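You operate a simulated robot arm through the tools that you are given. There is no shell and no other tool.

Carry out the task below with a simulated two-armed robot. There is one attempt and no reset: what you move stays moved.

Task
Empty both open boxes into the tubs that bear their words.
Fine: oats and cereal; each box goes back where it stood; the lids stay off; a teaspoon spilt at most from each. Set down upright: what you pick out.

It is judged by the outcome, as a careful person would: the job done as asked, and still so three seconds after it is handed in. It fails if anything else is knocked over, pushed out of place, dropped, spilled or broken. A push-on lid holds only when it is set on centred and level and pressed home; a screw cap is set on level and turned clockwise until tight.

Robot
Two 7-joint arms with three-finger grippers on one trunk that stands fixed in place. Base frame: the origin is at the foot of the trunk, x ahead of it, y to its left, z up. Readings come in mm, degrees, newtons and seconds.
The left shoulder is at [70, 165, 1213], the right one opposite. With the tool pointing down near the work surface each hand reaches from about 360 to 880 mm from the base axis, measured 20 degrees to its own side. Payload 3.91 kg a hand.
The tool frame of a hand sits at the grasp point between the pads (the TCP): z along the fingers, y along the line on which they close. The tips reach 30 mm beyond it. The gripper opens to 116 mm; its body begins 73 mm behind the TCP.
Orientation is that of the tool frame in the base frame, as [roll, pitch, yaw] about the fixed x, y, z axes, in that order (R = Rz(yaw) Ry(pitch) Rx(roll)). With the fingers straight down and closing along the base's y, the tool's x points along the base's -x, its y along +y and its z along -z.

Tools
- The arms move only by the tool arm_command. It takes "left_plan", "right_plan" or both (then of equal length, played together; a hand with none holds still); each is text: rows parted by semicolons, each of 6 numbers parted by spaces: the shift along the tool's x, y, z in units of 500 mm (1.0 is 500 mm), then the turn, a rotation vector about the tool's x, y, z in units of 120 degrees (1.0 is 120 degrees). In form: tx ty tz rx ry rz; .... A call has 1 to 20 rows; each row is the pose to reach, as a shift and turn from the pose commanded when the call began, along the tool's axes at that moment. "left_gripper" and "right_gripper" are, for a hand that has rows, the closure, from 0 (fully open) to 1 (shut), set as the call begins (left out, the last holds). A call with a number of a shift or a turn outside -1 to 1 is refused whole. A row lasts 0.2 s, in which the tool goes at most 50 mm and 8.6 degrees; a call with a longer step from one row to the next is refused whole, and so is a gripper value outside its range. Where a pose cannot be reached the arm comes as near as it can. A force on the tool above 80 N (or 10 N above the force at the start of the call, whichever is more), or a blocked arm, ends the call early, and 0.2 s more pass. Each finger travels about 153 mm/s and halts on what it meets, pressing with about 31 N; the grip force reading is that of the motor and also rises with nothing between the fingers. The clock runs only during rows and for 0.2 s after the last one: add rows that repeat a pose to give the fingers time. It gives the time, the measured TCP pose, the force on the tool (base axes), the opening and the grip force at its end, in the units of the frame above (readings bear some noise), with the torque about the TCP (base axes, N m) and any sound that the robot's microphone picked up, and new pictures: "views" is both (left out), scene, wrist or none (wrist: the cameras of the hands that moved).
- Cameras (640 x 400 px; columns grow to the right, rows downward): "scene" is now at [136.2, -26, 1538.1]; the picture's right is [-0.28, -0.96, 0.00], its down [-0.49, 0.15, -0.86] and it looks along [0.82, -0.24, -0.52] (base axes); focal length 325 px, centre (320, 200). "left" rides on the left gripper at [75, 17, -88] in its tool frame; the picture's right is [-0.22, 0.97, 0.00], its down [-0.70, -0.16, -0.70] and it looks along [-0.68, -0.16, 0.71] (tool axes); focal length 247 px, centre (320, 200). "right" rides on the right gripper at [52, 56, -88] in its tool frame; the picture's right is [-0.73, 0.68, 0.00], its down [-0.49, -0.52, -0.70] and it looks along [-0.48, -0.51, 0.71] (tool axes); focal length 247 px, centre (320, 200). There is no depth. A picture from a camera that has moved, and an enlarged one, comes with that camera's place and axes in the base frame and with its lens.
- slide_trunk(by): slides the trunk up (or, below 0, down) by that many mm; the arms and the scene camera ride with it, the base frame stays. It gives what a move gives, with no picture.
- pan_tilt(pan, tilt): turns the head with the scene camera to pan (to the left, within 86 degrees either way) and tilt (down, from -29 to 69), counted from straight ahead of the robot. It gives what a move gives, and a new picture of the scene camera.
- zoom(camera, box): a new picture of the part [left, top, right, bottom] of that camera's present view, enlarged. No time passes.
- hand_in(): hands the job in; it is judged then, once.

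Nothing tells you positions but the pictures and the camera data. Unless the task says otherwise, let go and move clear before handing in.

The tools are called after "Call:" by a JSON object that holds its "op" and its "data". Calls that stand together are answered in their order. arm_command: Moves the arms, as the interface text tells. Its arguments: {"type":"object","properties":{"left_plan":{"type":"string"},"left_gripper":{"type":"number"},"right_plan":{"type":"string"},"right_gripper":{"type":"number"},"views":{"type":"string","enum":["both","scene","wrist","none"]}},"required":[]} The other tools are called the same way: slide_trunk (by) moves the trunk up or down; pan_tilt (pan, tilt) turns the head that bears the scene camera; zoom (camera, box) takes an enlarged picture of a part of a camera's view; hand_in () hands the job in.

At the start:

```text
time_s: 0.0
left_eef_pos: [634.9, 57.2, 1279.4]
left_tool_rot: [-180.0, 0.1, 180.0]
left_contact_force: [-0.3, -0.2, 0.4]
left_ft_torque: [0.01, 0.02, 0.01]
left_gripper_width: 116.3
left_grasp_force: 0.1
right_eef_pos: [516.7, -472.3, 1276.1]
right_tool_rot: [180.0, 0.2, -179.8]
right_contact_force: [1.1, 0.1, -0.4]
right_ft_torque: [0.0, 0.01, -0.03]
right_gripper_width: 116.3
right_grasp_force: 0.0
trunk travel left (down, up): [-750.0, 90.0]
head pan, tilt (commanded): [-16.5, 31.0]
```

scene: 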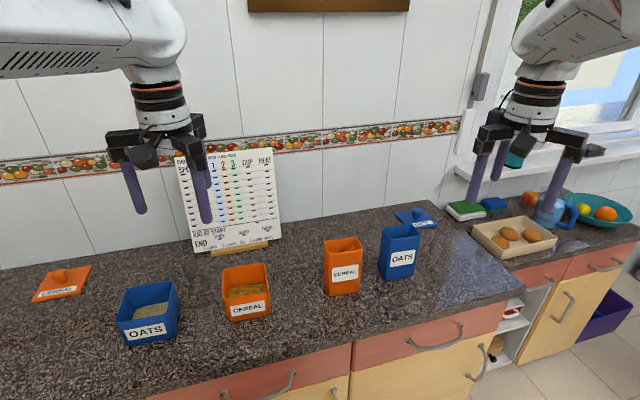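
right: 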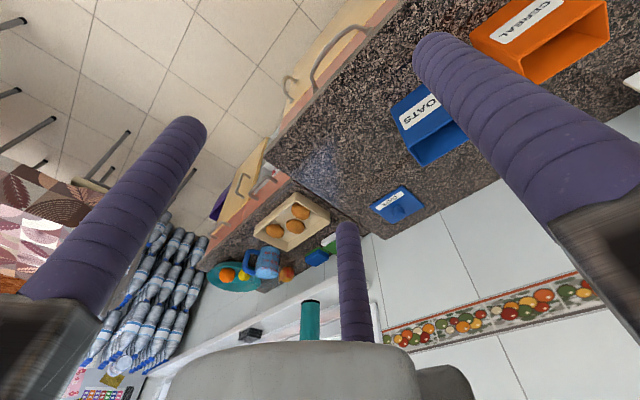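
left: 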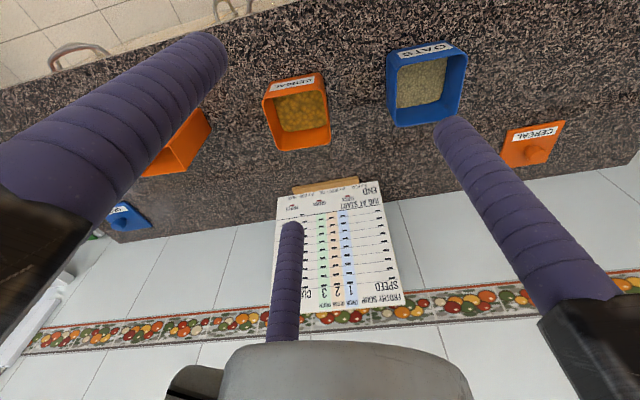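

I see two low filled boxes (a blue one marked OATS, an orange one marked CEREAL) and two taller containers further right (orange CEREAL, blue OATS), with lids lying to the sides. I'll enlarge the view to read the words and measure positions before moving.

Call:
{"op": "zoom", "data": {"camera": "scene", "box": [100, 220, 300, 360]}}

Call:
{"op": "zoom", "data": {"camera": "scene", "box": [290, 190, 460, 310]}}

Call:
{"op": "zoom", "data": {"camera": "left", "box": [240, 20, 580, 220]}}

Call:
{"op": "zoom", "data": {"camera": "right", "box": [360, 0, 640, 240]}}

```text
2.86 times, centred on (200, 290) of scene
camera zoom: at [136.2, -26.0, 1538.1], right [-0.28, -0.96, 0.0], down [-0.49, 0.15, -0.86], along [0.82, -0.24, -0.52], focal length 928 px, centre (663, -57)
```

zoom: 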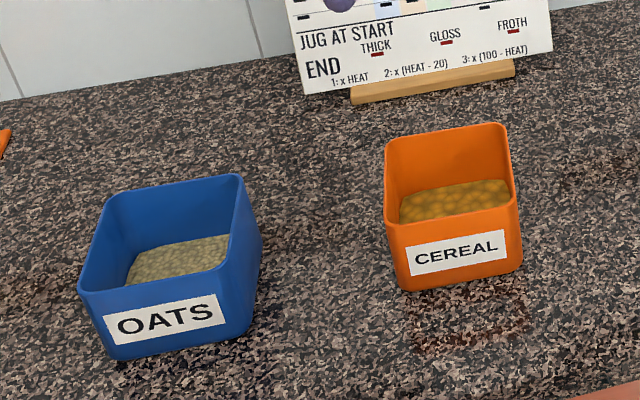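

```text
3.33 times, centred on (375, 250) of scene
camera zoom: at [136.2, -26.0, 1538.1], right [-0.28, -0.96, 0.0], down [-0.49, 0.15, -0.86], along [0.82, -0.24, -0.52], focal length 1083 px, centre (137, 33)
```

zoom: 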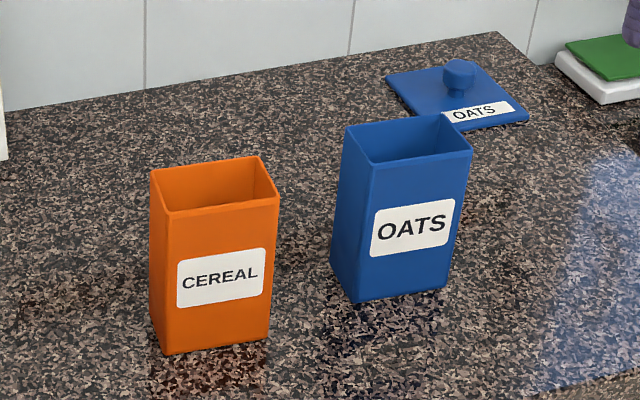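

```text
1.88 times, centred on (410, 120) of left
camera zoom: at [559.6, 74.4, 1367.7], right [0.22, 0.97, 0.0], down [0.7, -0.16, 0.7], along [0.68, -0.16, -0.71], focal length 465 px, centre (151, 351)
```

zoom: 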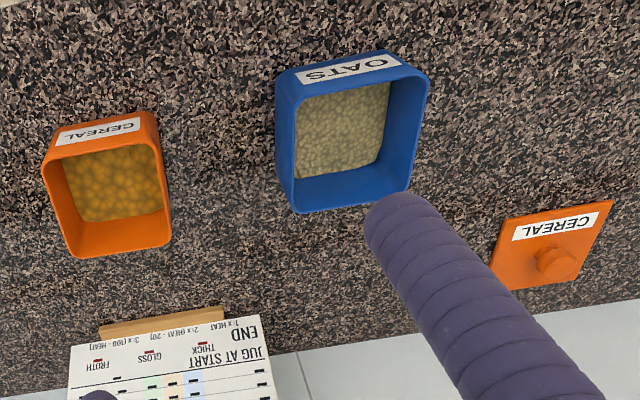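

```text
1.67 times, centred on (500, 120) of right
camera zoom: at [464.7, -414.5, 1363.6], right [0.73, 0.68, 0.0], down [0.49, -0.52, 0.7], along [0.48, -0.51, -0.71], focal length 412 px, centre (20, 333)
```

zoom: 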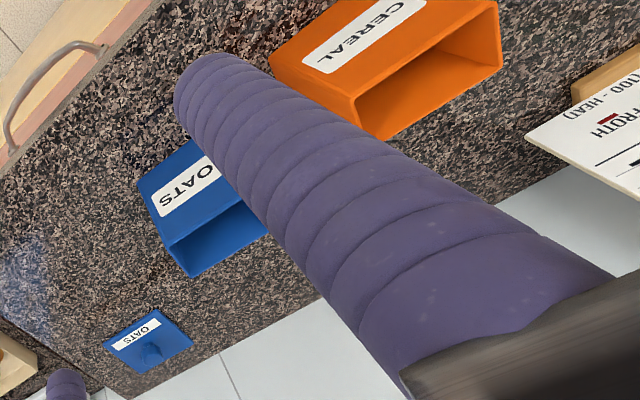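

Reading the zooms: the full low boxes are blue OATS (rim roughly x 706–800, y 158–266, z≈950) and orange CEREAL (x 710–812, y −69–37). The tall empty tubs are orange CEREAL (centre ≈(740,−267), rim z≈1016) and blue OATS (centre ≈(750,−433)). I'll first check in free air how the right gripper closes and whether its wrist can turn far enough for pouring.

Call:
{"op": "arm_command", "data": {"right_plan": "0 0 0 0 0 -0.0667; 0 0 0 0 0 -0.1333; 0 0 0 0 0 -0.2; 0 0 0 0 0 -0.2667; 0 0 0 0 0 -0.3333; 0 0 0 0 0 -0.4; 0 0 0 0 0 -0.4667; 0 0 0 0 0 -0.5333; 0 0 0 0 0 -0.6; 0 0 0 0 0 -0.6667; 0 0 0 0 0 -0.7333; 0 0 0 0 0 -0.8; 0 0 0 0 0 -0.8667; 0 0 0 0 0 -0.9333; 0 0 0 0 0 -1.0", "right_gripper": 0.6, "views": "both"}}

```text
time_s: 3.2
left_eef_pos: [635.2, 57.2, 1280.5]
left_tool_rot: [179.9, 0.1, -180.0]
left_contact_force: [-1.0, 0.2, -0.2]
left_ft_torque: [0.0, -0.03, 0.0]
left_gripper_width: 116.1
left_grasp_force: 0.0
right_eef_pos: [517.1, -471.7, 1275.8]
right_tool_rot: [180.0, 0.1, -59.8]
right_contact_force: [-0.4, 0.8, -0.1]
right_ft_torque: [-0.02, -0.01, -0.02]
right_gripper_width: 46.5
right_grasp_force: 0.0
trunk travel left (down, up): [-750.0, 90.0]
head pan, tilt (commanded): [-16.5, 31.0]
camera scene: at [136.2, -26.0, 1538.1], right [-0.28, -0.96, 0.0], down [-0.49, 0.15, -0.86], along [0.82, -0.24, -0.52], focal length 325 px, centre (320, 200)
camera right: at [494.5, -544.7, 1364.0], right [-0.96, 0.29, 0.0], down [0.21, 0.68, 0.7], along [0.2, 0.67, -0.71], focal length 247 px, centre (320, 200)
```

scene: 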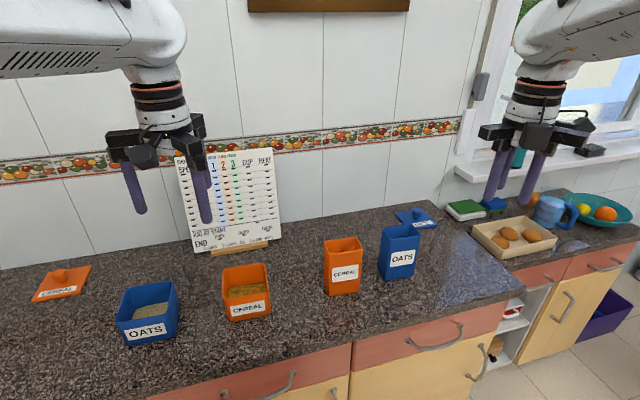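
right: 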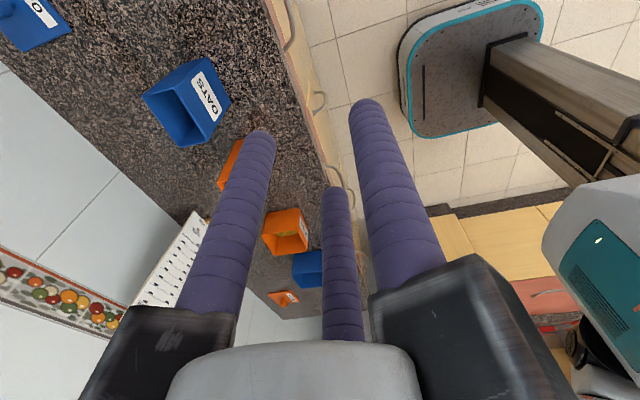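

The gripper is a centric three-finger one (thumb on tool +y), and the wrist turns freely. Next I park the left arm off to the left and try the right arm's pouring tilt high above the cereal tub, without any load.

Call:
{"op": "arm_command", "data": {"right_plan": "-0.0264 -0.0919 0.0104 0 0 0; -0.0528 -0.1838 0.0208 0 0 0; -0.0792 -0.2757 0.0312 0 0 0; -0.1056 -0.3676 0.0416 0 0 0; -0.132 -0.4595 0.052 0 0 0; -0.132 -0.4595 0.052 0.0667 0 0; -0.132 -0.4595 0.052 0.1333 0 0; -0.132 -0.4595 0.052 0.2 0 0; -0.132 -0.4595 0.052 0.2667 0 0; -0.132 -0.4595 0.052 0.3333 0 0; -0.132 -0.4595 0.052 0.4 0 0; -0.132 -0.4595 0.052 0.4667 0 0; -0.132 -0.4595 0.052 0.5333 0 0; -0.132 -0.4595 0.052 0.6 0 0; -0.132 -0.4595 0.052 0.6667 0 0; -0.132 -0.4595 0.052 0.7333 0 0; -0.132 -0.4595 0.052 0.8 0 0; -0.132 -0.4595 0.052 0.8667 0 0; -0.132 -0.4595 0.052 0.9333 0 0; -0.132 -0.4595 0.052 1.0 0 0", "left_plan": "0.04625 0.0875 0 0 0 0; 0.0925 0.175 0 0 0 0; 0.13875 0.2625 0 0 0 0; 0.185 0.35 0 0 0 0; 0.23125 0.4375 0 0 0 0; 0.2775 0.525 0 0 0 0; 0.32375 0.6125 0 0 0 0; 0.37 0.7 0 0 0 0; 0.37 0.7 0 0 0 0; 0.37 0.7 0 0 0 0; 0.37 0.7 0 0 0 0; 0.37 0.7 0 0 0 0; 0.37 0.7 0 0 0 0; 0.37 0.7 0 0 0 0; 0.37 0.7 0 0 0 0; 0.37 0.7 0 0 0 0; 0.37 0.7 0 0 0 0; 0.37 0.7 0 0 0 0; 0.37 0.7 0 0 0 0; 0.37 0.7 0 0 0 0", "views": "both"}}

```text
time_s: 7.4
left_eef_pos: [450.1, 408.4, 1280.3]
left_tool_rot: [-180.0, 0.0, -179.9]
left_contact_force: [0.0, -0.5, -0.2]
left_ft_torque: [-0.02, 0.06, 0.01]
left_gripper_width: 115.9
left_grasp_force: 0.0
right_eef_pos: [683.5, -298.2, 1249.2]
right_tool_rot: [-60.0, -0.2, -59.9]
right_contact_force: [0.4, 0.1, 0.9]
right_ft_torque: [0.01, -0.01, 0.01]
right_gripper_width: 46.4
right_grasp_force: 0.1
trunk travel left (down, up): [-750.0, 90.0]
head pan, tilt (commanded): [-16.5, 31.0]
camera scene: at [136.9, -25.1, 1538.0], right [-0.28, -0.96, 0.0], down [-0.49, 0.15, -0.86], along [0.82, -0.24, -0.52], focal length 325 px, centre (320, 200)
camera right: at [668.0, -367.0, 1156.5], right [-0.07, 0.8, -0.59], down [-0.99, -0.01, 0.1], along [0.07, 0.59, 0.8], focal length 247 px, centre (320, 200)
camera left: at [375.3, 426.1, 1368.9], right [0.22, 0.97, 0.0], down [0.7, -0.16, 0.7], along [0.68, -0.16, -0.71], focal length 247 px, centre (320, 200)
```

scene: 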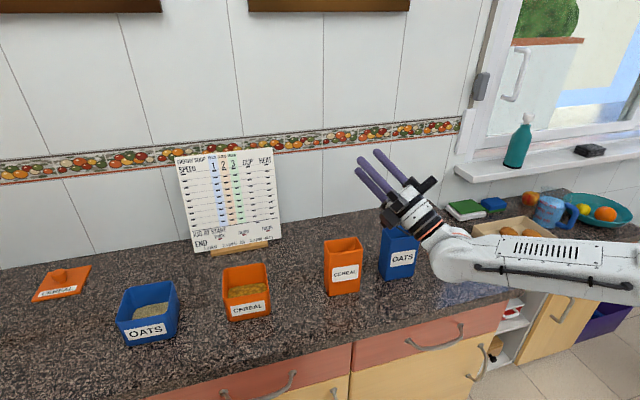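
right: 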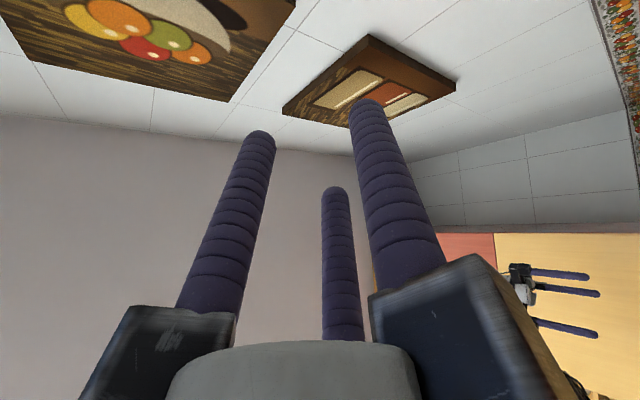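
left: 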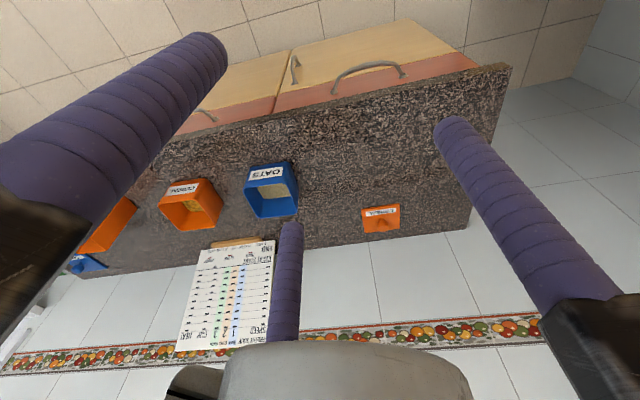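

The arm reaches the full 120° pouring tilt above the cereal tub with nothing in the way. I'll untilt now and then turn the hand toward the cereal box's front-right corner, which I want to hold with the thumb inside and two fingers outside.

Call:
{"op": "arm_command", "data": {"right_plan": "0 0 0 -0.0667 0 0; 0 0 0 -0.1333 0 0; 0 0 0 -0.2 0 0; 0 0 0 -0.2667 0 0; 0 0 0 -0.3333 0 0; 0 0 0 -0.4 0 0; 0 0 0 -0.4667 0 0; 0 0 0 -0.5333 0 0; 0 0 0 -0.6 0 0; 0 0 0 -0.6667 0 0; 0 0 0 -0.7333 0 0; 0 0 0 -0.8 0 0; 0 0 0 -0.8667 0 0; 0 0 0 -0.9333 0 0; 0 0 0 -1.0 0 0", "views": "none"}}

Call:
{"op": "arm_command", "data": {"right_plan": "0 -0.04 0 0 0 0.0667; 0 -0.08 0 0 0 0.1333; 0 -0.12 0 0 0 0.2; 0 -0.12 0 0 0 0.2667; 0 -0.12 0 0 0 0.3333; 0 -0.12 0 0 0 0.4; 0 -0.12 0 0 0 0.4667; 0 -0.12 0 0 0 0.5333; 0 -0.12 0 0 0 0.6; 0 -0.12 0 0 0 0.6667; 0 -0.12 0 0 0 0.7333; 0 -0.12 0 0 0 0.8; 0 -0.12 0 0 0 0.8667; 0 -0.12 0 0 0 0.9333; 0 -0.12 0 0 0 1.0", "views": "wrist"}}

```text
time_s: 10.6
left_eef_pos: [451.7, 408.8, 1279.1]
left_tool_rot: [-180.0, -0.1, 180.0]
left_contact_force: [-0.3, -0.6, -0.9]
left_ft_torque: [-0.03, 0.0, 0.01]
left_gripper_width: 115.9
left_grasp_force: 0.1
right_eef_pos: [684.6, -298.2, 1248.6]
right_tool_rot: [179.7, -0.1, -59.9]
right_contact_force: [-0.4, 0.0, 0.6]
right_ft_torque: [0.0, 0.0, -0.01]
right_gripper_width: 46.7
right_grasp_force: 0.0
trunk travel left (down, up): [-750.0, 90.0]
head pan, tilt (commanded): [-16.5, 31.0]
```

```text
time_s: 13.8
left_eef_pos: [449.9, 408.0, 1280.7]
left_tool_rot: [-179.9, 0.0, 180.0]
left_contact_force: [-0.7, 0.7, -0.2]
left_ft_torque: [-0.03, 0.01, 0.0]
left_gripper_width: 115.8
left_grasp_force: 0.1
right_eef_pos: [735.4, -268.9, 1250.1]
right_tool_rot: [-180.0, 0.1, 180.0]
right_contact_force: [0.2, 0.3, -0.3]
right_ft_torque: [0.01, 0.02, -0.02]
right_gripper_width: 46.2
right_grasp_force: 0.1
trunk travel left (down, up): [-750.0, 90.0]
head pan, tilt (commanded): [-16.5, 31.0]
camera right: at [682.4, -211.5, 1337.6], right [0.73, 0.68, 0.0], down [0.49, -0.52, 0.7], along [0.48, -0.51, -0.71], focal length 247 px, centre (320, 200)
```

right: 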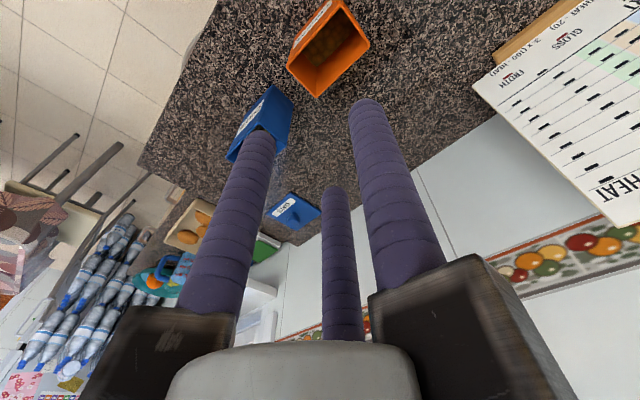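

Call:
{"op": "zoom", "data": {"camera": "right", "box": [220, 0, 380, 170]}}

Call:
{"op": "zoom", "data": {"camera": "scene", "box": [100, 260, 190, 350]}}

Call:
{"op": "zoom", "data": {"camera": "scene", "box": [210, 250, 290, 330]}}

Call:
{"op": "zoom", "data": {"camera": "scene", "box": [310, 215, 430, 305]}}

```text
2.35 times, centred on (300, 85) of right
camera zoom: at [682.4, -211.5, 1337.6], right [0.73, 0.68, 0.0], down [0.49, -0.52, 0.7], along [0.48, -0.51, -0.71], focal length 581 px, centre (367, 471)
```

zoom: 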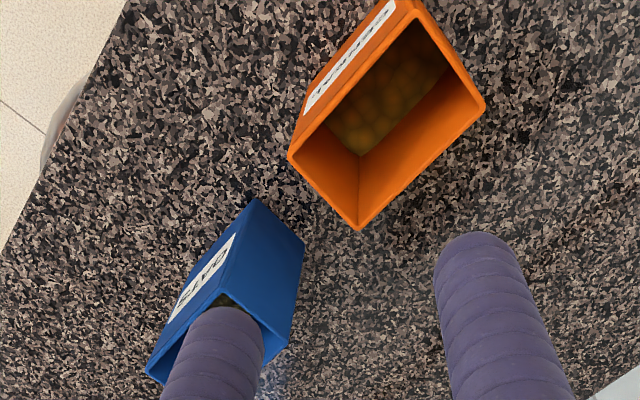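

```text
4.44 times, centred on (145, 305) of scene
camera zoom: at [136.2, -25.7, 1538.1], right [-0.28, -0.96, 0.0], down [-0.49, 0.15, -0.86], along [0.82, -0.24, -0.52], focal length 1444 px, centre (1098, -267)
```

zoom: 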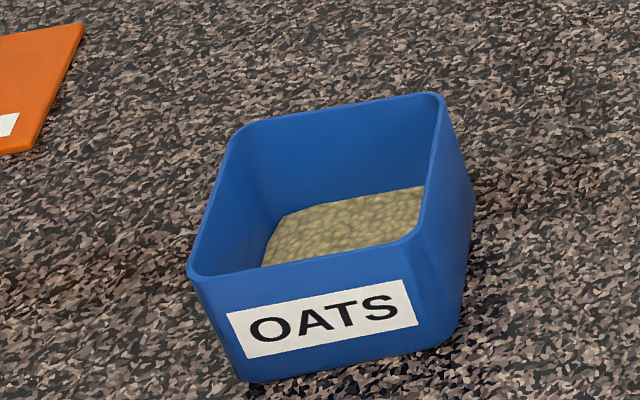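

```text
5.00 times, centred on (250, 290) of scene
camera zoom: at [136.2, -25.7, 1538.1], right [-0.28, -0.96, 0.0], down [-0.49, 0.15, -0.86], along [0.82, -0.24, -0.52], focal length 1624 px, centre (670, -250)
```

zoom: 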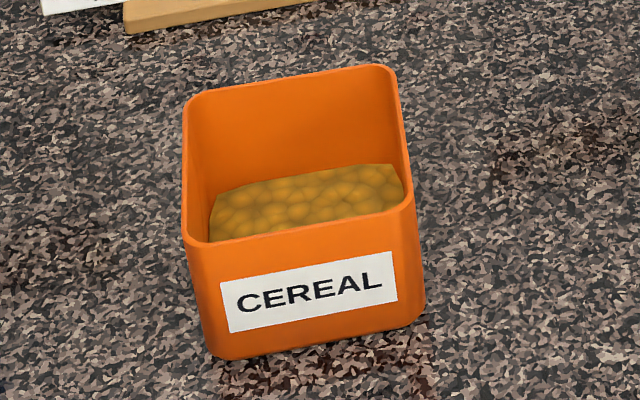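

```text
4.44 times, centred on (370, 260) of scene
camera zoom: at [136.2, -25.7, 1538.1], right [-0.28, -0.96, 0.0], down [-0.49, 0.15, -0.86], along [0.82, -0.24, -0.52], focal length 1444 px, centre (98, -67)
```

zoom: 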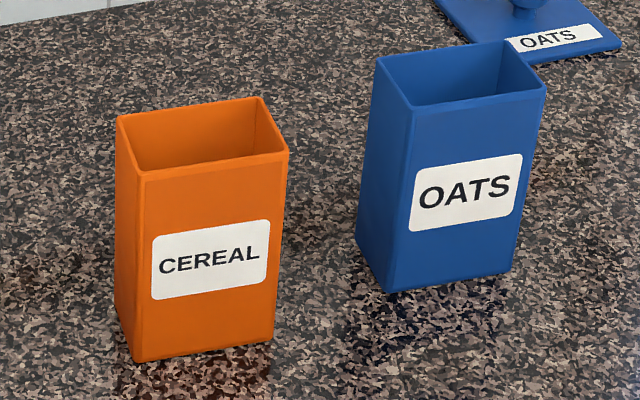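

The cereal tall container already shows some cereal inside, so I must be sure which containers are the "boxes" and which the "tubs". The lids' size should settle it, so I'll look closely at lids and interiors.

Call:
{"op": "zoom", "data": {"camera": "scene", "box": [380, 195, 450, 240]}}

Call:
{"op": "zoom", "data": {"camera": "scene", "box": [25, 255, 105, 310]}}

Call:
{"op": "zoom", "data": {"camera": "left", "box": [150, 150, 420, 250]}}

Call:
{"op": "zoom", "data": {"camera": "right", "box": [280, 0, 380, 100]}}

```text
8.89 times, centred on (415, 218) of scene
camera zoom: at [136.2, -25.7, 1538.1], right [-0.28, -0.96, 0.0], down [-0.49, 0.15, -0.86], along [0.82, -0.24, -0.52], focal length 2888 px, centre (-524, 44)
```

zoom: 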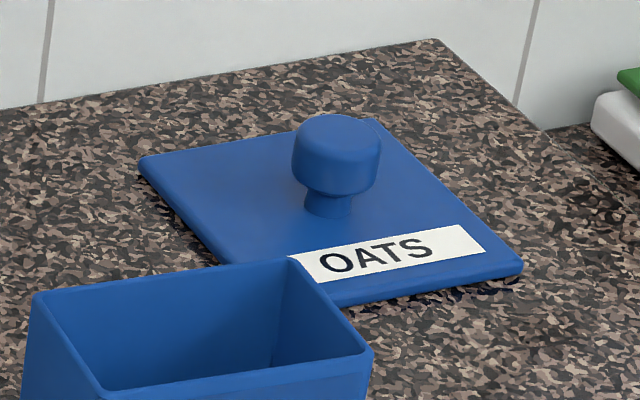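

```text
7.27 times, centred on (65, 282) of scene
camera zoom: at [136.2, -25.7, 1538.1], right [-0.28, -0.96, 0.0], down [-0.49, 0.15, -0.86], along [0.82, -0.24, -0.52], focal length 2363 px, centre (2174, -400)
```

zoom: 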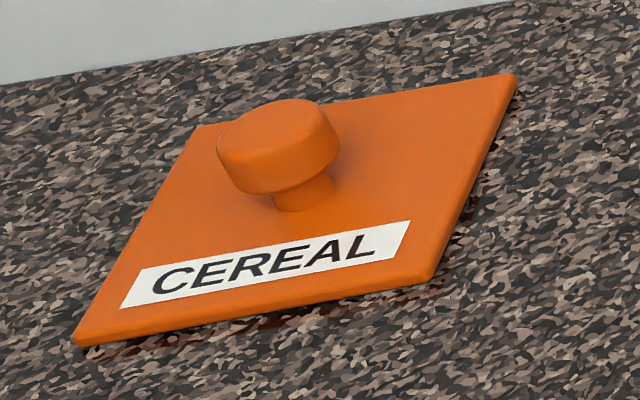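

```text
2.37 times, centred on (285, 200) of left
camera zoom: at [374.6, 425.6, 1369.3], right [0.22, 0.97, 0.0], down [0.7, -0.16, 0.7], along [0.68, -0.16, -0.71], focal length 585 px, centre (403, 200)
```

zoom: 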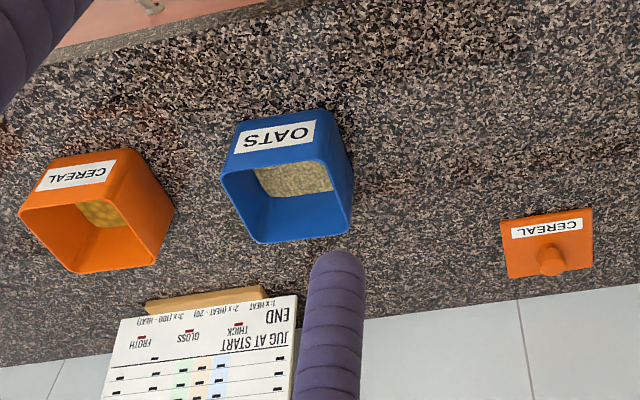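

```text
4.00 times, centred on (330, 50) of right
camera zoom: at [682.4, -211.5, 1337.6], right [0.73, 0.68, 0.0], down [0.49, -0.52, 0.7], along [0.48, -0.51, -0.71], focal length 988 px, centre (280, 800)
```

zoom: 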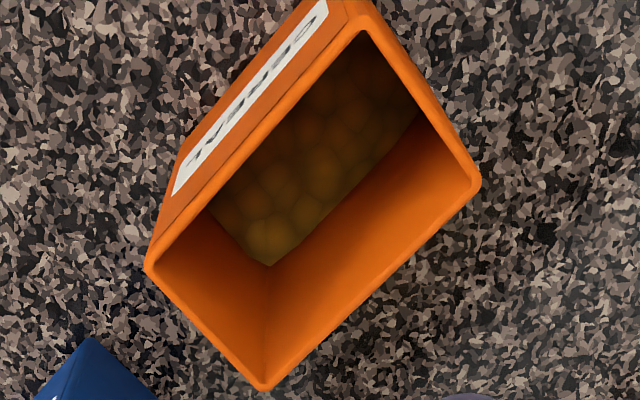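

The lids come out at about 112 × 112 mm, which fits the low rounded containers (about 105 mm square) and not the tall 86 × 52 mm ones. So the low lidded ones are the **tubs**, and the tall carton-shaped ones, with cereal about 40 mm deep in the one I can see into, are the **open boxes** to empty. Next I'll swing the right hand over the tall cereal box's back-left corner to measure it closely.

Call:
{"op": "arm_command", "data": {"right_plan": "-0.0044 0.0056 0.0093 0 0 -0.0667; -0.0088 0.0112 0.0187 0 0 -0.1333; -0.0132 0.0168 0.028 0 0 -0.2; -0.0176 0.0224 0.0373 0 0 -0.2667; -0.022 0.028 0.0467 0 0 -0.3333; -0.0264 0.0336 0.056 0 0 -0.4; -0.0308 0.0392 0.0653 0 0 -0.4667; -0.0352 0.0448 0.0747 0 0 -0.5333; -0.0396 0.0504 0.084 0 0 -0.6; -0.044 0.056 0.0933 0 0 -0.6667; -0.0484 0.0616 0.1027 0 0 -0.7333; -0.0528 0.0672 0.112 0 0 -0.8; -0.0572 0.0728 0.1213 0 0 -0.8667; -0.0616 0.0784 0.1307 0 0 -0.9333; -0.066 0.084 0.14 0 0 -1.0", "views": "none"}}

Call:
{"op": "arm_command", "data": {"right_plan": "0 0 0.04 0 0 -0.046; 0 0 0.08 0 0 -0.092", "views": "both"}}

```text
time_s: 17.0
left_eef_pos: [450.1, 408.1, 1281.4]
left_tool_rot: [-180.0, -0.1, 180.0]
left_contact_force: [0.4, 0.6, 0.4]
left_ft_torque: [0.02, 0.0, -0.01]
left_gripper_width: 115.9
left_grasp_force: 0.0
right_eef_pos: [767.7, -228.1, 1178.5]
right_tool_rot: [180.0, -0.1, -59.8]
right_contact_force: [-0.3, 0.6, 0.1]
right_ft_torque: [0.01, -0.01, -0.03]
right_gripper_width: 46.7
right_grasp_force: 0.0
trunk travel left (down, up): [-750.0, 90.0]
head pan, tilt (commanded): [-16.5, 31.0]
```

```text
time_s: 17.6
left_eef_pos: [449.6, 406.5, 1280.8]
left_tool_rot: [-180.0, 0.0, 180.0]
left_contact_force: [-0.4, 0.0, -0.4]
left_ft_torque: [0.02, 0.01, -0.01]
left_gripper_width: 116.0
left_grasp_force: 0.1
right_eef_pos: [767.0, -227.8, 1139.0]
right_tool_rot: [180.0, 0.0, -48.8]
right_contact_force: [0.0, 0.2, 0.8]
right_ft_torque: [-0.02, 0.02, 0.01]
right_gripper_width: 46.6
right_grasp_force: 0.0
trunk travel left (down, up): [-750.0, 90.0]
head pan, tilt (commanded): [-16.5, 31.0]
camera scene: at [136.9, -26.2, 1538.0], right [-0.28, -0.96, 0.0], down [-0.49, 0.15, -0.86], along [0.82, -0.24, -0.52], focal length 325 px, centre (320, 200)
camera right: at [759.3, -303.6, 1227.0], right [-0.99, 0.1, 0.0], down [0.07, 0.71, 0.7], along [0.07, 0.7, -0.71], focal length 247 px, centre (320, 200)
```

scene: 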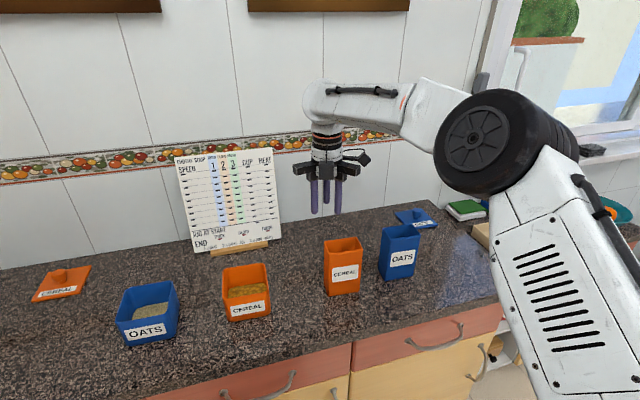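
right: 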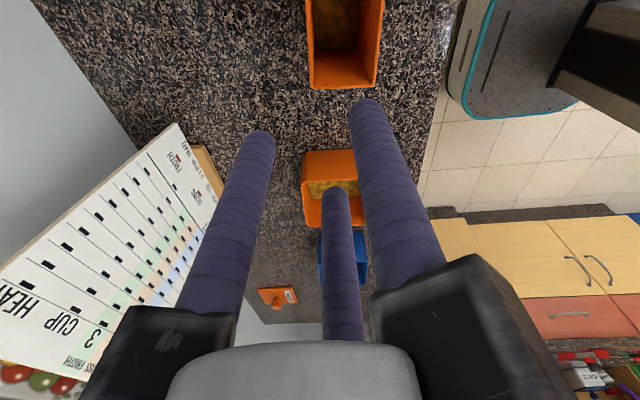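

Call:
{"op": "zoom", "data": {"camera": "right", "box": [280, 0, 410, 110]}}

Call:
{"op": "zoom", "data": {"camera": "right", "box": [280, 130, 390, 310]}}

Call:
{"op": "zoom", "data": {"camera": "scene", "box": [300, 140, 380, 240]}}

```text
3.64 times, centred on (345, 55) of right
camera zoom: at [759.3, -303.6, 1227.0], right [-0.99, 0.1, 0.0], down [0.07, 0.71, 0.7], along [0.07, 0.7, -0.71], focal length 898 px, centre (229, 727)
```

zoom: 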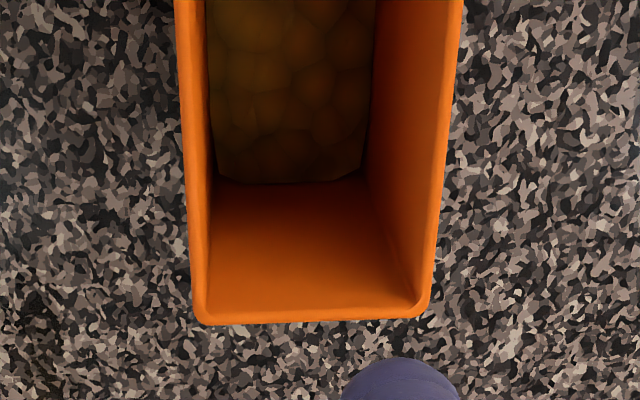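

```text
2.22 times, centred on (335, 220) of right
camera zoom: at [759.3, -303.6, 1227.0], right [-0.99, 0.1, 0.0], down [0.07, 0.71, 0.7], along [0.07, 0.7, -0.71], focal length 549 px, centre (287, 156)
```

zoom: 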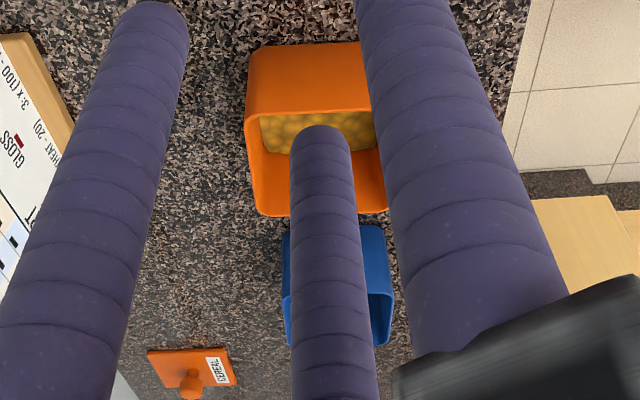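

```text
4.00 times, centred on (340, 190) of scene
camera zoom: at [136.9, -26.2, 1538.0], right [-0.28, -0.96, 0.0], down [-0.49, 0.15, -0.86], along [0.82, -0.24, -0.52], focal length 1300 px, centre (240, 240)
```

zoom: 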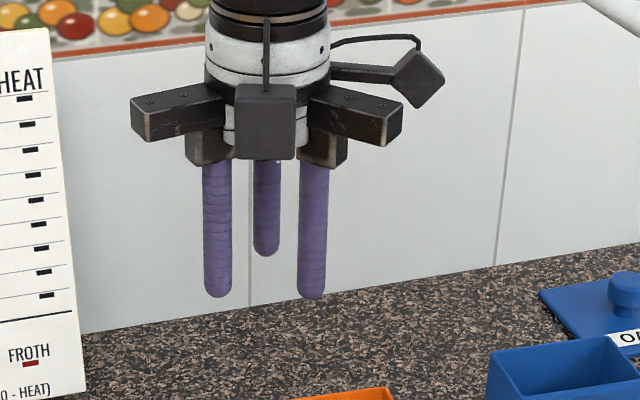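

The hand is above the tall cereal box; its back-left inner corner comes out at about (771, −231) with the rim near z≈1015, and my thumb direction already bisects that corner. I'll shift 5 mm and come down until the fingertips are just at the rim, then check.

Call:
{"op": "arm_command", "data": {"right_plan": "0.01 -0.0018 0.04 0 0 0; 0.01 -0.0018 0.08 0 0 0; 0.01 -0.0018 0.12 0 0 0; 0.01 -0.0018 0.16 0 0 0; 0.01 -0.0018 0.18 0 0 0; 0.01 -0.0018 0.18 0 0 0", "views": "both"}}

Call:
{"op": "zoom", "data": {"camera": "right", "box": [220, 0, 460, 150]}}

Call:
{"op": "zoom", "data": {"camera": "scene", "box": [300, 180, 400, 260]}}

```text
time_s: 19.0
left_eef_pos: [449.4, 407.7, 1281.9]
left_tool_rot: [-180.0, -0.1, 180.0]
left_contact_force: [1.2, 0.3, -0.1]
left_ft_torque: [0.04, 0.03, -0.01]
left_gripper_width: 116.0
left_grasp_force: 0.1
right_eef_pos: [772.0, -229.2, 1050.5]
right_tool_rot: [180.0, -0.1, -48.8]
right_contact_force: [-0.7, -0.6, 0.6]
right_ft_torque: [-0.05, 0.04, -0.01]
right_gripper_width: 46.6
right_grasp_force: 0.1
trunk travel left (down, up): [-750.0, 90.0]
head pan, tilt (commanded): [-16.5, 31.0]
camera scene: at [135.9, -25.7, 1538.1], right [-0.28, -0.96, 0.0], down [-0.49, 0.15, -0.86], along [0.82, -0.24, -0.52], focal length 325 px, centre (320, 200)
camera right: at [764.1, -305.6, 1138.2], right [-0.99, 0.1, 0.0], down [0.07, 0.71, 0.7], along [0.07, 0.7, -0.71], focal length 247 px, centre (320, 200)
```

scene: 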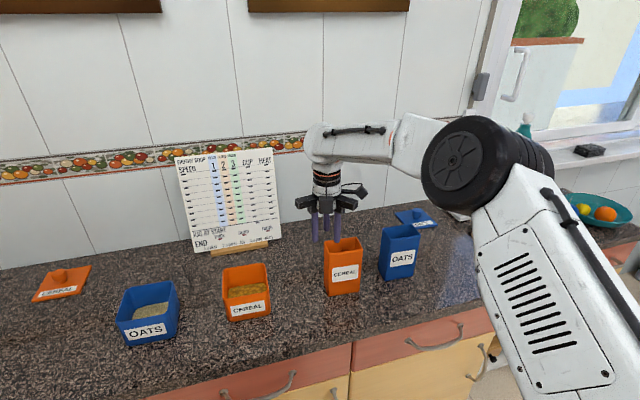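
right: 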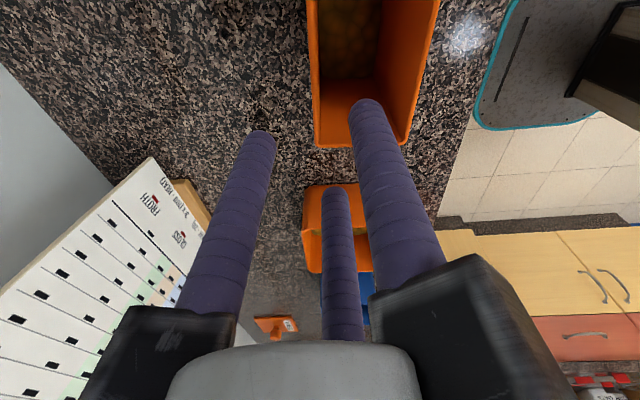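

```text
2.67 times, centred on (340, 75) of right
camera zoom: at [764.1, -305.6, 1138.2], right [-0.99, 0.1, 0.0], down [0.07, 0.71, 0.7], along [0.07, 0.7, -0.71], focal length 659 px, centre (267, 533)
```

zoom: 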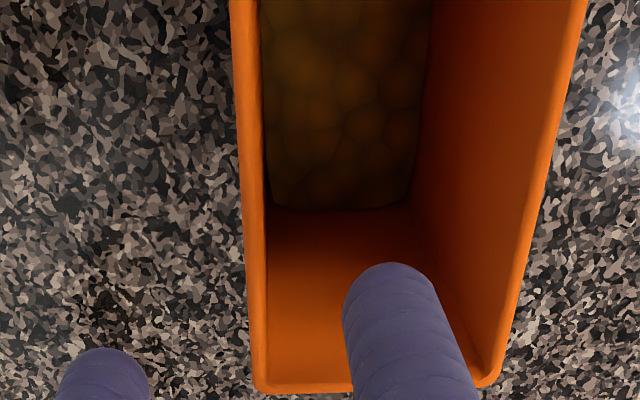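

```text
5.00 times, centred on (350, 220) of scene
camera zoom: at [135.9, -25.7, 1538.1], right [-0.28, -0.96, 0.0], down [-0.49, 0.15, -0.86], along [0.82, -0.24, -0.52], focal length 1624 px, centre (170, 100)
```

zoom: 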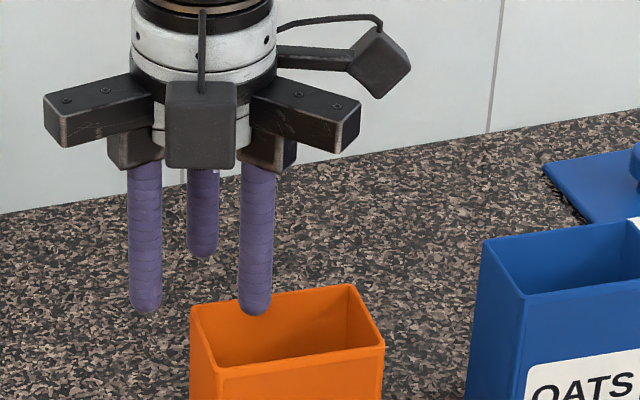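

Alignment looks right: the thumb sits over the inside of the box and the two fingers are outside the back-left corner. I'll descend 50 mm so the fingers straddle the corner, then close gently in stages.

Call:
{"op": "arm_command", "data": {"right_plan": "0 0 0.03 0 0 0; 0 0 0.06 0 0 0; 0 0 0.085 0 0 0; 0 0 0.1 0 0 0; 0 0 0.1 0 0 0", "views": "none"}}

Call:
{"op": "arm_command", "data": {"right_plan": "0 0 0 0 0 0; 0 0 0 0 0 0", "right_gripper": 0.8, "views": "both"}}

Call:
{"op": "zoom", "data": {"camera": "scene", "box": [310, 200, 410, 300]}}

Call:
{"op": "zoom", "data": {"camera": "right", "box": [200, 20, 480, 240]}}

```text
time_s: 20.2
left_eef_pos: [448.7, 407.5, 1282.1]
left_tool_rot: [180.0, -0.1, -179.9]
left_contact_force: [0.2, -0.2, -0.2]
left_ft_torque: [-0.01, -0.01, 0.01]
left_gripper_width: 115.8
left_grasp_force: 0.0
right_eef_pos: [771.8, -231.4, 999.5]
right_tool_rot: [-180.0, -0.1, -49.0]
right_contact_force: [1.1, 0.4, -0.9]
right_ft_torque: [-0.01, -0.01, 0.03]
right_gripper_width: 46.4
right_grasp_force: 0.1
trunk travel left (down, up): [-750.0, 90.0]
head pan, tilt (commanded): [-16.5, 31.0]
```

```text
time_s: 20.8
left_eef_pos: [450.4, 408.3, 1280.0]
left_tool_rot: [179.9, 0.0, 180.0]
left_contact_force: [0.9, -0.1, -0.4]
left_ft_torque: [0.01, 0.01, -0.02]
left_gripper_width: 116.1
left_grasp_force: 0.0
right_eef_pos: [772.1, -230.5, 999.3]
right_tool_rot: [-180.0, -0.1, -48.9]
right_contact_force: [0.4, -0.8, 0.4]
right_ft_torque: [0.03, -0.01, 0.0]
right_gripper_width: 23.2
right_grasp_force: 0.0
trunk travel left (down, up): [-750.0, 90.0]
head pan, tilt (commanded): [-16.5, 31.0]
camera scene: at [136.1, -25.8, 1538.1], right [-0.28, -0.96, 0.0], down [-0.49, 0.15, -0.86], along [0.82, -0.24, -0.52], focal length 325 px, centre (320, 200)
camera right: at [764.1, -306.1, 1087.8], right [-0.99, 0.1, 0.0], down [0.07, 0.71, 0.7], along [0.07, 0.7, -0.71], focal length 247 px, centre (320, 200)
```

scene: 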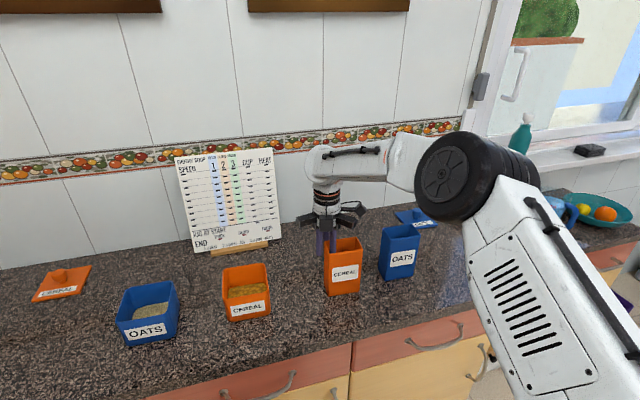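
right: 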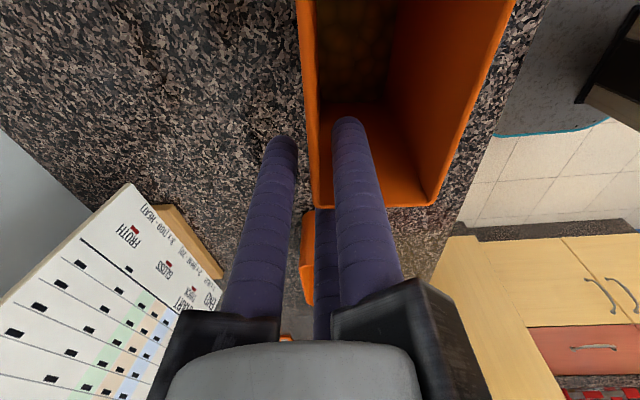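

```text
4.00 times, centred on (360, 250) of scene
camera zoom: at [136.1, -25.8, 1538.1], right [-0.28, -0.96, 0.0], down [-0.49, 0.15, -0.86], along [0.82, -0.24, -0.52], focal length 1300 px, centre (160, 0)
```

zoom: 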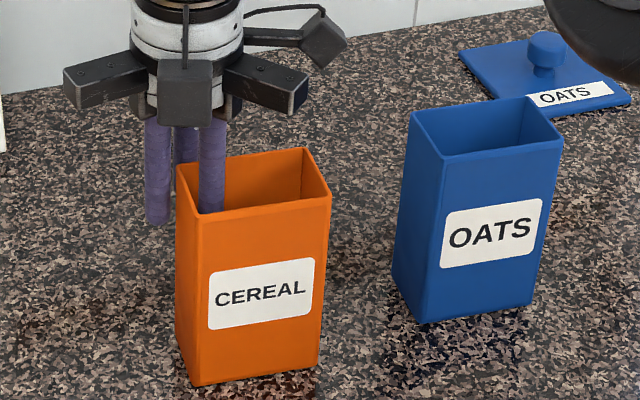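

```text
1.82 times, centred on (340, 130) of right
camera zoom: at [764.1, -306.1, 1087.8], right [-0.99, 0.1, 0.0], down [0.07, 0.71, 0.7], along [0.07, 0.7, -0.71], focal length 449 px, centre (284, 327)
```

zoom: 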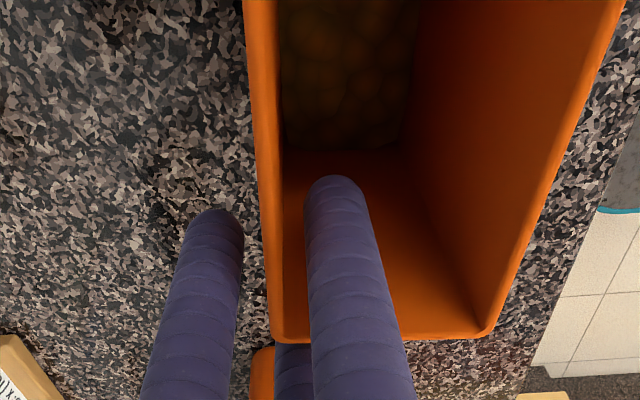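

Call:
{"op": "arm_command", "data": {"right_plan": "0 0 0 0 0 0; 0 0 0 0 0 0", "right_gripper": 0.9, "views": "none"}}

Call:
{"op": "arm_command", "data": {"right_plan": "0 0 0 0 0 0; 0 0 0 0 0 0", "right_gripper": 0.94, "views": "wrist"}}

Call:
{"op": "zoom", "data": {"camera": "scene", "box": [310, 200, 410, 300]}}

```text
time_s: 21.4
left_eef_pos: [450.0, 407.2, 1281.0]
left_tool_rot: [-180.0, 0.0, -180.0]
left_contact_force: [-0.7, 0.7, 0.3]
left_ft_torque: [0.0, 0.01, -0.01]
left_gripper_width: 115.8
left_grasp_force: 0.1
right_eef_pos: [772.1, -230.9, 999.7]
right_tool_rot: [180.0, -0.1, -48.9]
right_contact_force: [0.0, 1.4, 0.3]
right_ft_torque: [0.03, 0.01, 0.03]
right_gripper_width: 11.9
right_grasp_force: 0.1
trunk travel left (down, up): [-750.0, 90.0]
head pan, tilt (commanded): [-16.5, 31.0]
```

```text
time_s: 22.0
left_eef_pos: [449.0, 410.0, 1281.0]
left_tool_rot: [-180.0, 0.0, 179.9]
left_contact_force: [-0.2, -0.5, -0.3]
left_ft_torque: [-0.01, 0.0, 0.03]
left_gripper_width: 116.2
left_grasp_force: 0.0
right_eef_pos: [771.8, -230.6, 999.1]
right_tool_rot: [180.0, -0.2, -48.9]
right_contact_force: [0.7, -0.2, 0.1]
right_ft_torque: [0.01, -0.01, 0.03]
right_gripper_width: 9.4
right_grasp_force: 3.1
trunk travel left (down, up): [-750.0, 90.0]
head pan, tilt (commanded): [-16.5, 31.0]
camera right: at [764.1, -306.1, 1087.8], right [-0.99, 0.1, 0.0], down [0.07, 0.71, 0.7], along [0.07, 0.7, -0.71], focal length 247 px, centre (320, 200)
```

right: 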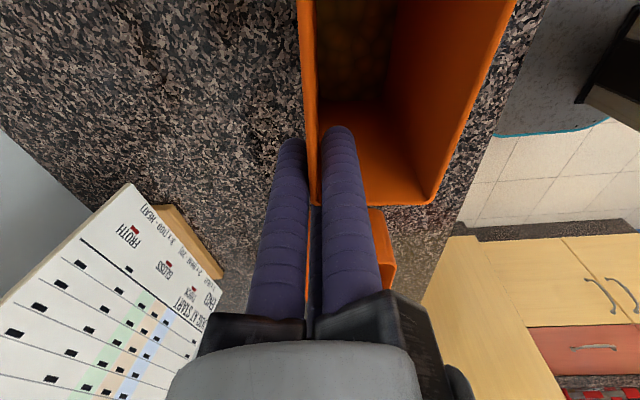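

```text
4.00 times, centred on (360, 250) of scene
camera zoom: at [136.2, -25.7, 1538.1], right [-0.28, -0.96, 0.0], down [-0.49, 0.15, -0.86], along [0.82, -0.24, -0.52], focal length 1300 px, centre (160, 0)
```

zoom: 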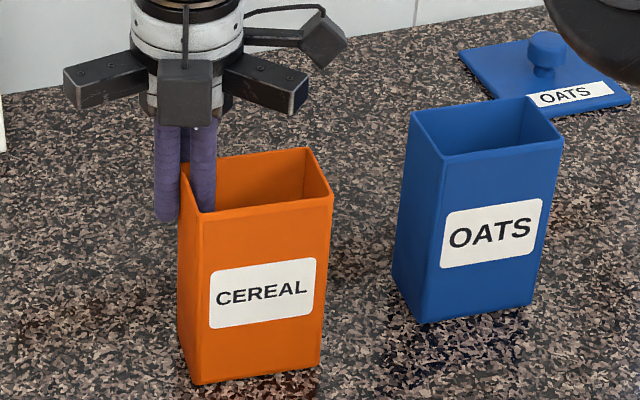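

Contact on all fingers at 9.4 mm opening with very little box motion. I'll close fully for a firm hold, then lift slightly and check.

Call:
{"op": "arm_command", "data": {"right_plan": "0 0 0 0 0 0; 0 0 0 0 0 0; 0 0 0 0 0 0", "right_gripper": 1.0, "views": "none"}}

Call:
{"op": "arm_command", "data": {"right_plan": "0 0 -0.008 0 0 0; 0 0 -0.02 0 0 0; 0 0 -0.04 0 0 0; 0 0 -0.04 0 0 0", "views": "both"}}

Call:
{"op": "zoom", "data": {"camera": "scene", "box": [310, 200, 410, 300]}}

```text
time_s: 22.8
left_eef_pos: [449.4, 408.4, 1281.4]
left_tool_rot: [180.0, 0.1, -179.9]
left_contact_force: [-0.4, 0.3, -0.2]
left_ft_torque: [0.02, 0.02, -0.02]
left_gripper_width: 116.2
left_grasp_force: 0.0
right_eef_pos: [772.0, -230.2, 999.3]
right_tool_rot: [-180.0, 0.0, -48.9]
right_contact_force: [0.3, 1.6, 0.5]
right_ft_torque: [0.03, -0.02, 0.02]
right_gripper_width: 9.3
right_grasp_force: 31.1
trunk travel left (down, up): [-750.0, 90.0]
head pan, tilt (commanded): [-16.5, 31.0]
```

```text
time_s: 23.8
left_eef_pos: [449.4, 408.1, 1280.0]
left_tool_rot: [180.0, 0.1, 180.0]
left_contact_force: [0.1, 0.7, -0.3]
left_ft_torque: [-0.02, 0.01, -0.01]
left_gripper_width: 115.9
left_grasp_force: 0.1
right_eef_pos: [772.2, -230.4, 1020.7]
right_tool_rot: [-180.0, -0.1, -48.8]
right_contact_force: [0.1, 0.9, 0.7]
right_ft_torque: [0.02, 0.01, -0.04]
right_gripper_width: 9.2
right_grasp_force: 31.2
trunk travel left (down, up): [-750.0, 90.0]
head pan, tilt (commanded): [-16.5, 31.0]
camera scene: at [136.4, -25.7, 1538.1], right [-0.28, -0.96, 0.0], down [-0.49, 0.15, -0.86], along [0.82, -0.24, -0.52], focal length 325 px, centre (320, 200)
camera right: at [764.6, -305.5, 1108.6], right [-0.99, 0.1, 0.0], down [0.07, 0.71, 0.7], along [0.07, 0.7, -0.71], focal length 247 px, centre (320, 200)
```

scene: 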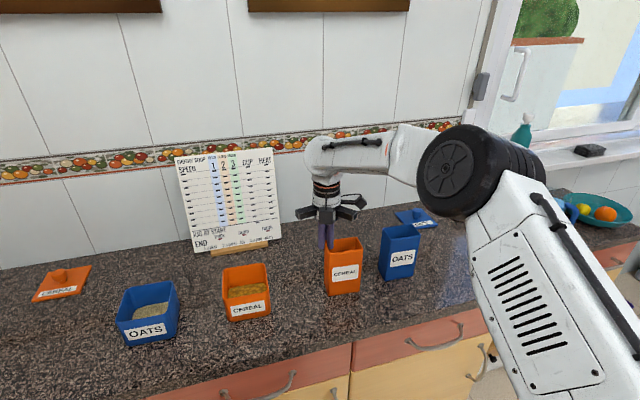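
right: 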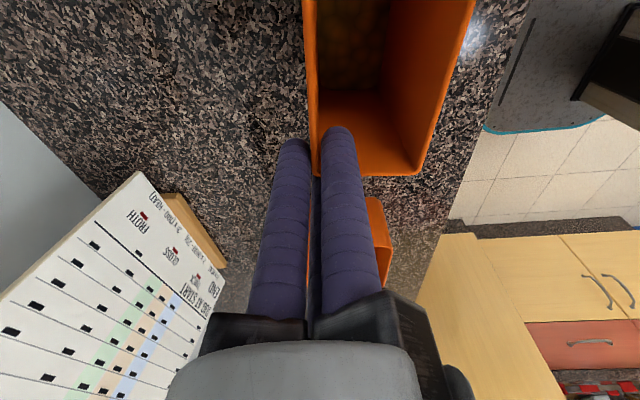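

```text
4.00 times, centred on (360, 250) of scene
camera zoom: at [136.4, -25.7, 1538.1], right [-0.28, -0.96, 0.0], down [-0.49, 0.15, -0.86], along [0.82, -0.24, -0.52], focal length 1300 px, centre (160, 0)
```

zoom: 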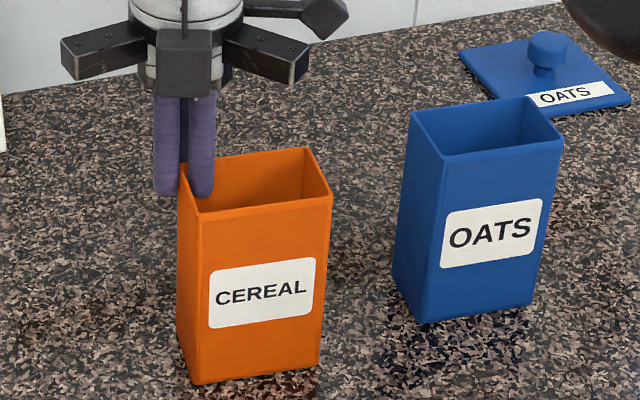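

The hand rose 20 mm but the box stayed on the counter, so the fingers weren't really pinching its thin wall. I'll open a little, lift clear of the box, and close in free air to learn the gripper's true minimum opening.

Call:
{"op": "arm_command", "data": {"right_plan": "0 0 0 0 0 0; 0 0 -0.04 0 0 0; 0 0 -0.1 0 0 0; 0 0 -0.14 0 0 0", "right_gripper": 0.75, "views": "none"}}

Call:
{"op": "arm_command", "data": {"right_plan": "0 0 0 0 0 0; 0 0 0 0 0 0; 0 0 0 0 0 0; 0 0 0 0 0 0", "right_gripper": 1.0, "views": "both"}}

Call:
{"op": "zoom", "data": {"camera": "scene", "box": [290, 160, 390, 300]}}

Call:
{"op": "zoom", "data": {"camera": "right", "box": [240, 100, 400, 250]}}

```text
time_s: 24.8
left_eef_pos: [449.9, 408.0, 1281.4]
left_tool_rot: [179.9, 0.0, -179.9]
left_contact_force: [0.3, -0.3, -0.6]
left_ft_torque: [0.03, 0.03, -0.02]
left_gripper_width: 115.8
left_grasp_force: 0.1
right_eef_pos: [770.6, -228.3, 1089.4]
right_tool_rot: [180.0, -0.1, -48.9]
right_contact_force: [-0.9, -0.7, 0.6]
right_ft_torque: [0.02, 0.04, 0.0]
right_gripper_width: 29.2
right_grasp_force: 0.1
trunk travel left (down, up): [-750.0, 90.0]
head pan, tilt (commanded): [-16.5, 31.0]
```

```text
time_s: 25.8
left_eef_pos: [448.3, 406.4, 1281.6]
left_tool_rot: [180.0, 0.0, -180.0]
left_contact_force: [-0.2, -0.3, -0.1]
left_ft_torque: [-0.01, -0.06, 0.03]
left_gripper_width: 116.0
left_grasp_force: 0.1
right_eef_pos: [771.9, -228.7, 1088.9]
right_tool_rot: [180.0, -0.1, -48.9]
right_contact_force: [-0.3, -0.3, -0.1]
right_ft_torque: [0.0, -0.01, -0.01]
right_gripper_width: 9.0
right_grasp_force: 30.6
trunk travel left (down, up): [-750.0, 90.0]
head pan, tilt (commanded): [-16.5, 31.0]
camera scene: at [136.2, -25.8, 1538.1], right [-0.28, -0.96, 0.0], down [-0.49, 0.15, -0.86], along [0.82, -0.24, -0.52], focal length 325 px, centre (320, 200)
camera right: at [763.7, -304.8, 1178.0], right [-0.99, 0.1, 0.0], down [0.07, 0.71, 0.7], along [0.07, 0.7, -0.71], focal length 247 px, centre (320, 200)
```

scene: 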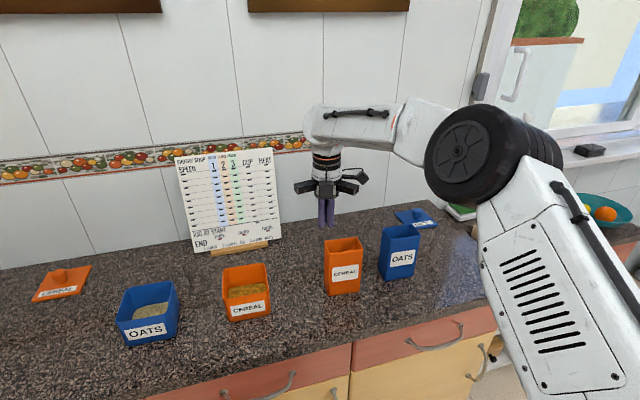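
right: 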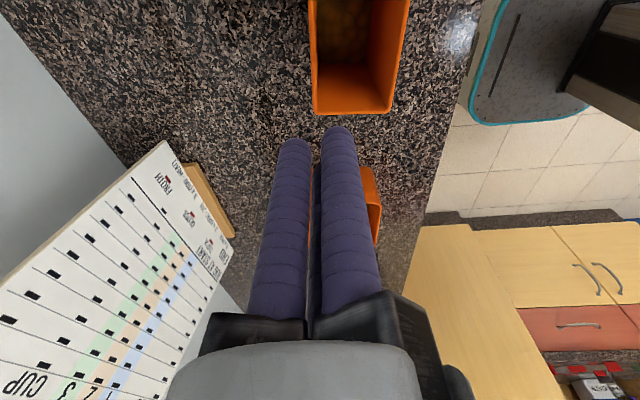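

```text
2.86 times, centred on (340, 230) of scene
camera zoom: at [136.2, -25.8, 1538.1], right [-0.28, -0.96, 0.0], down [-0.49, 0.15, -0.86], along [0.82, -0.24, -0.52], focal length 928 px, centre (263, 114)
```

zoom: 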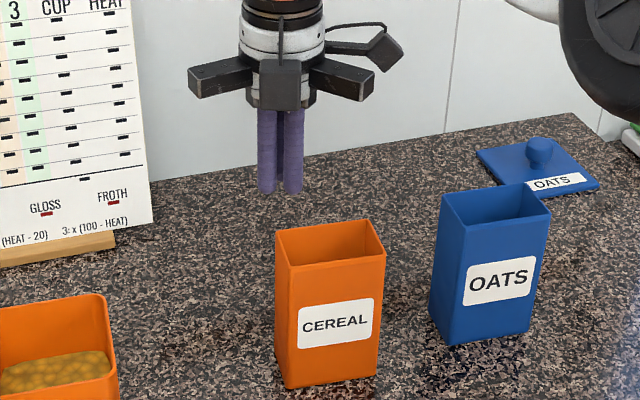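

```text
2.67 times, centred on (320, 175) of right
camera zoom: at [763.7, -304.8, 1178.0], right [-0.99, 0.1, 0.0], down [0.07, 0.71, 0.7], along [0.07, 0.7, -0.71], focal length 659 px, centre (320, 267)
```

zoom: 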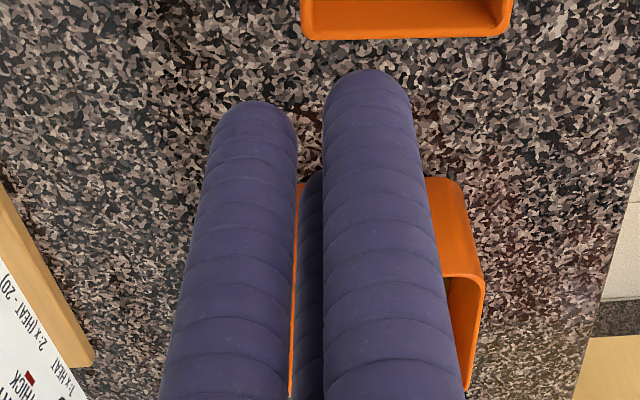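

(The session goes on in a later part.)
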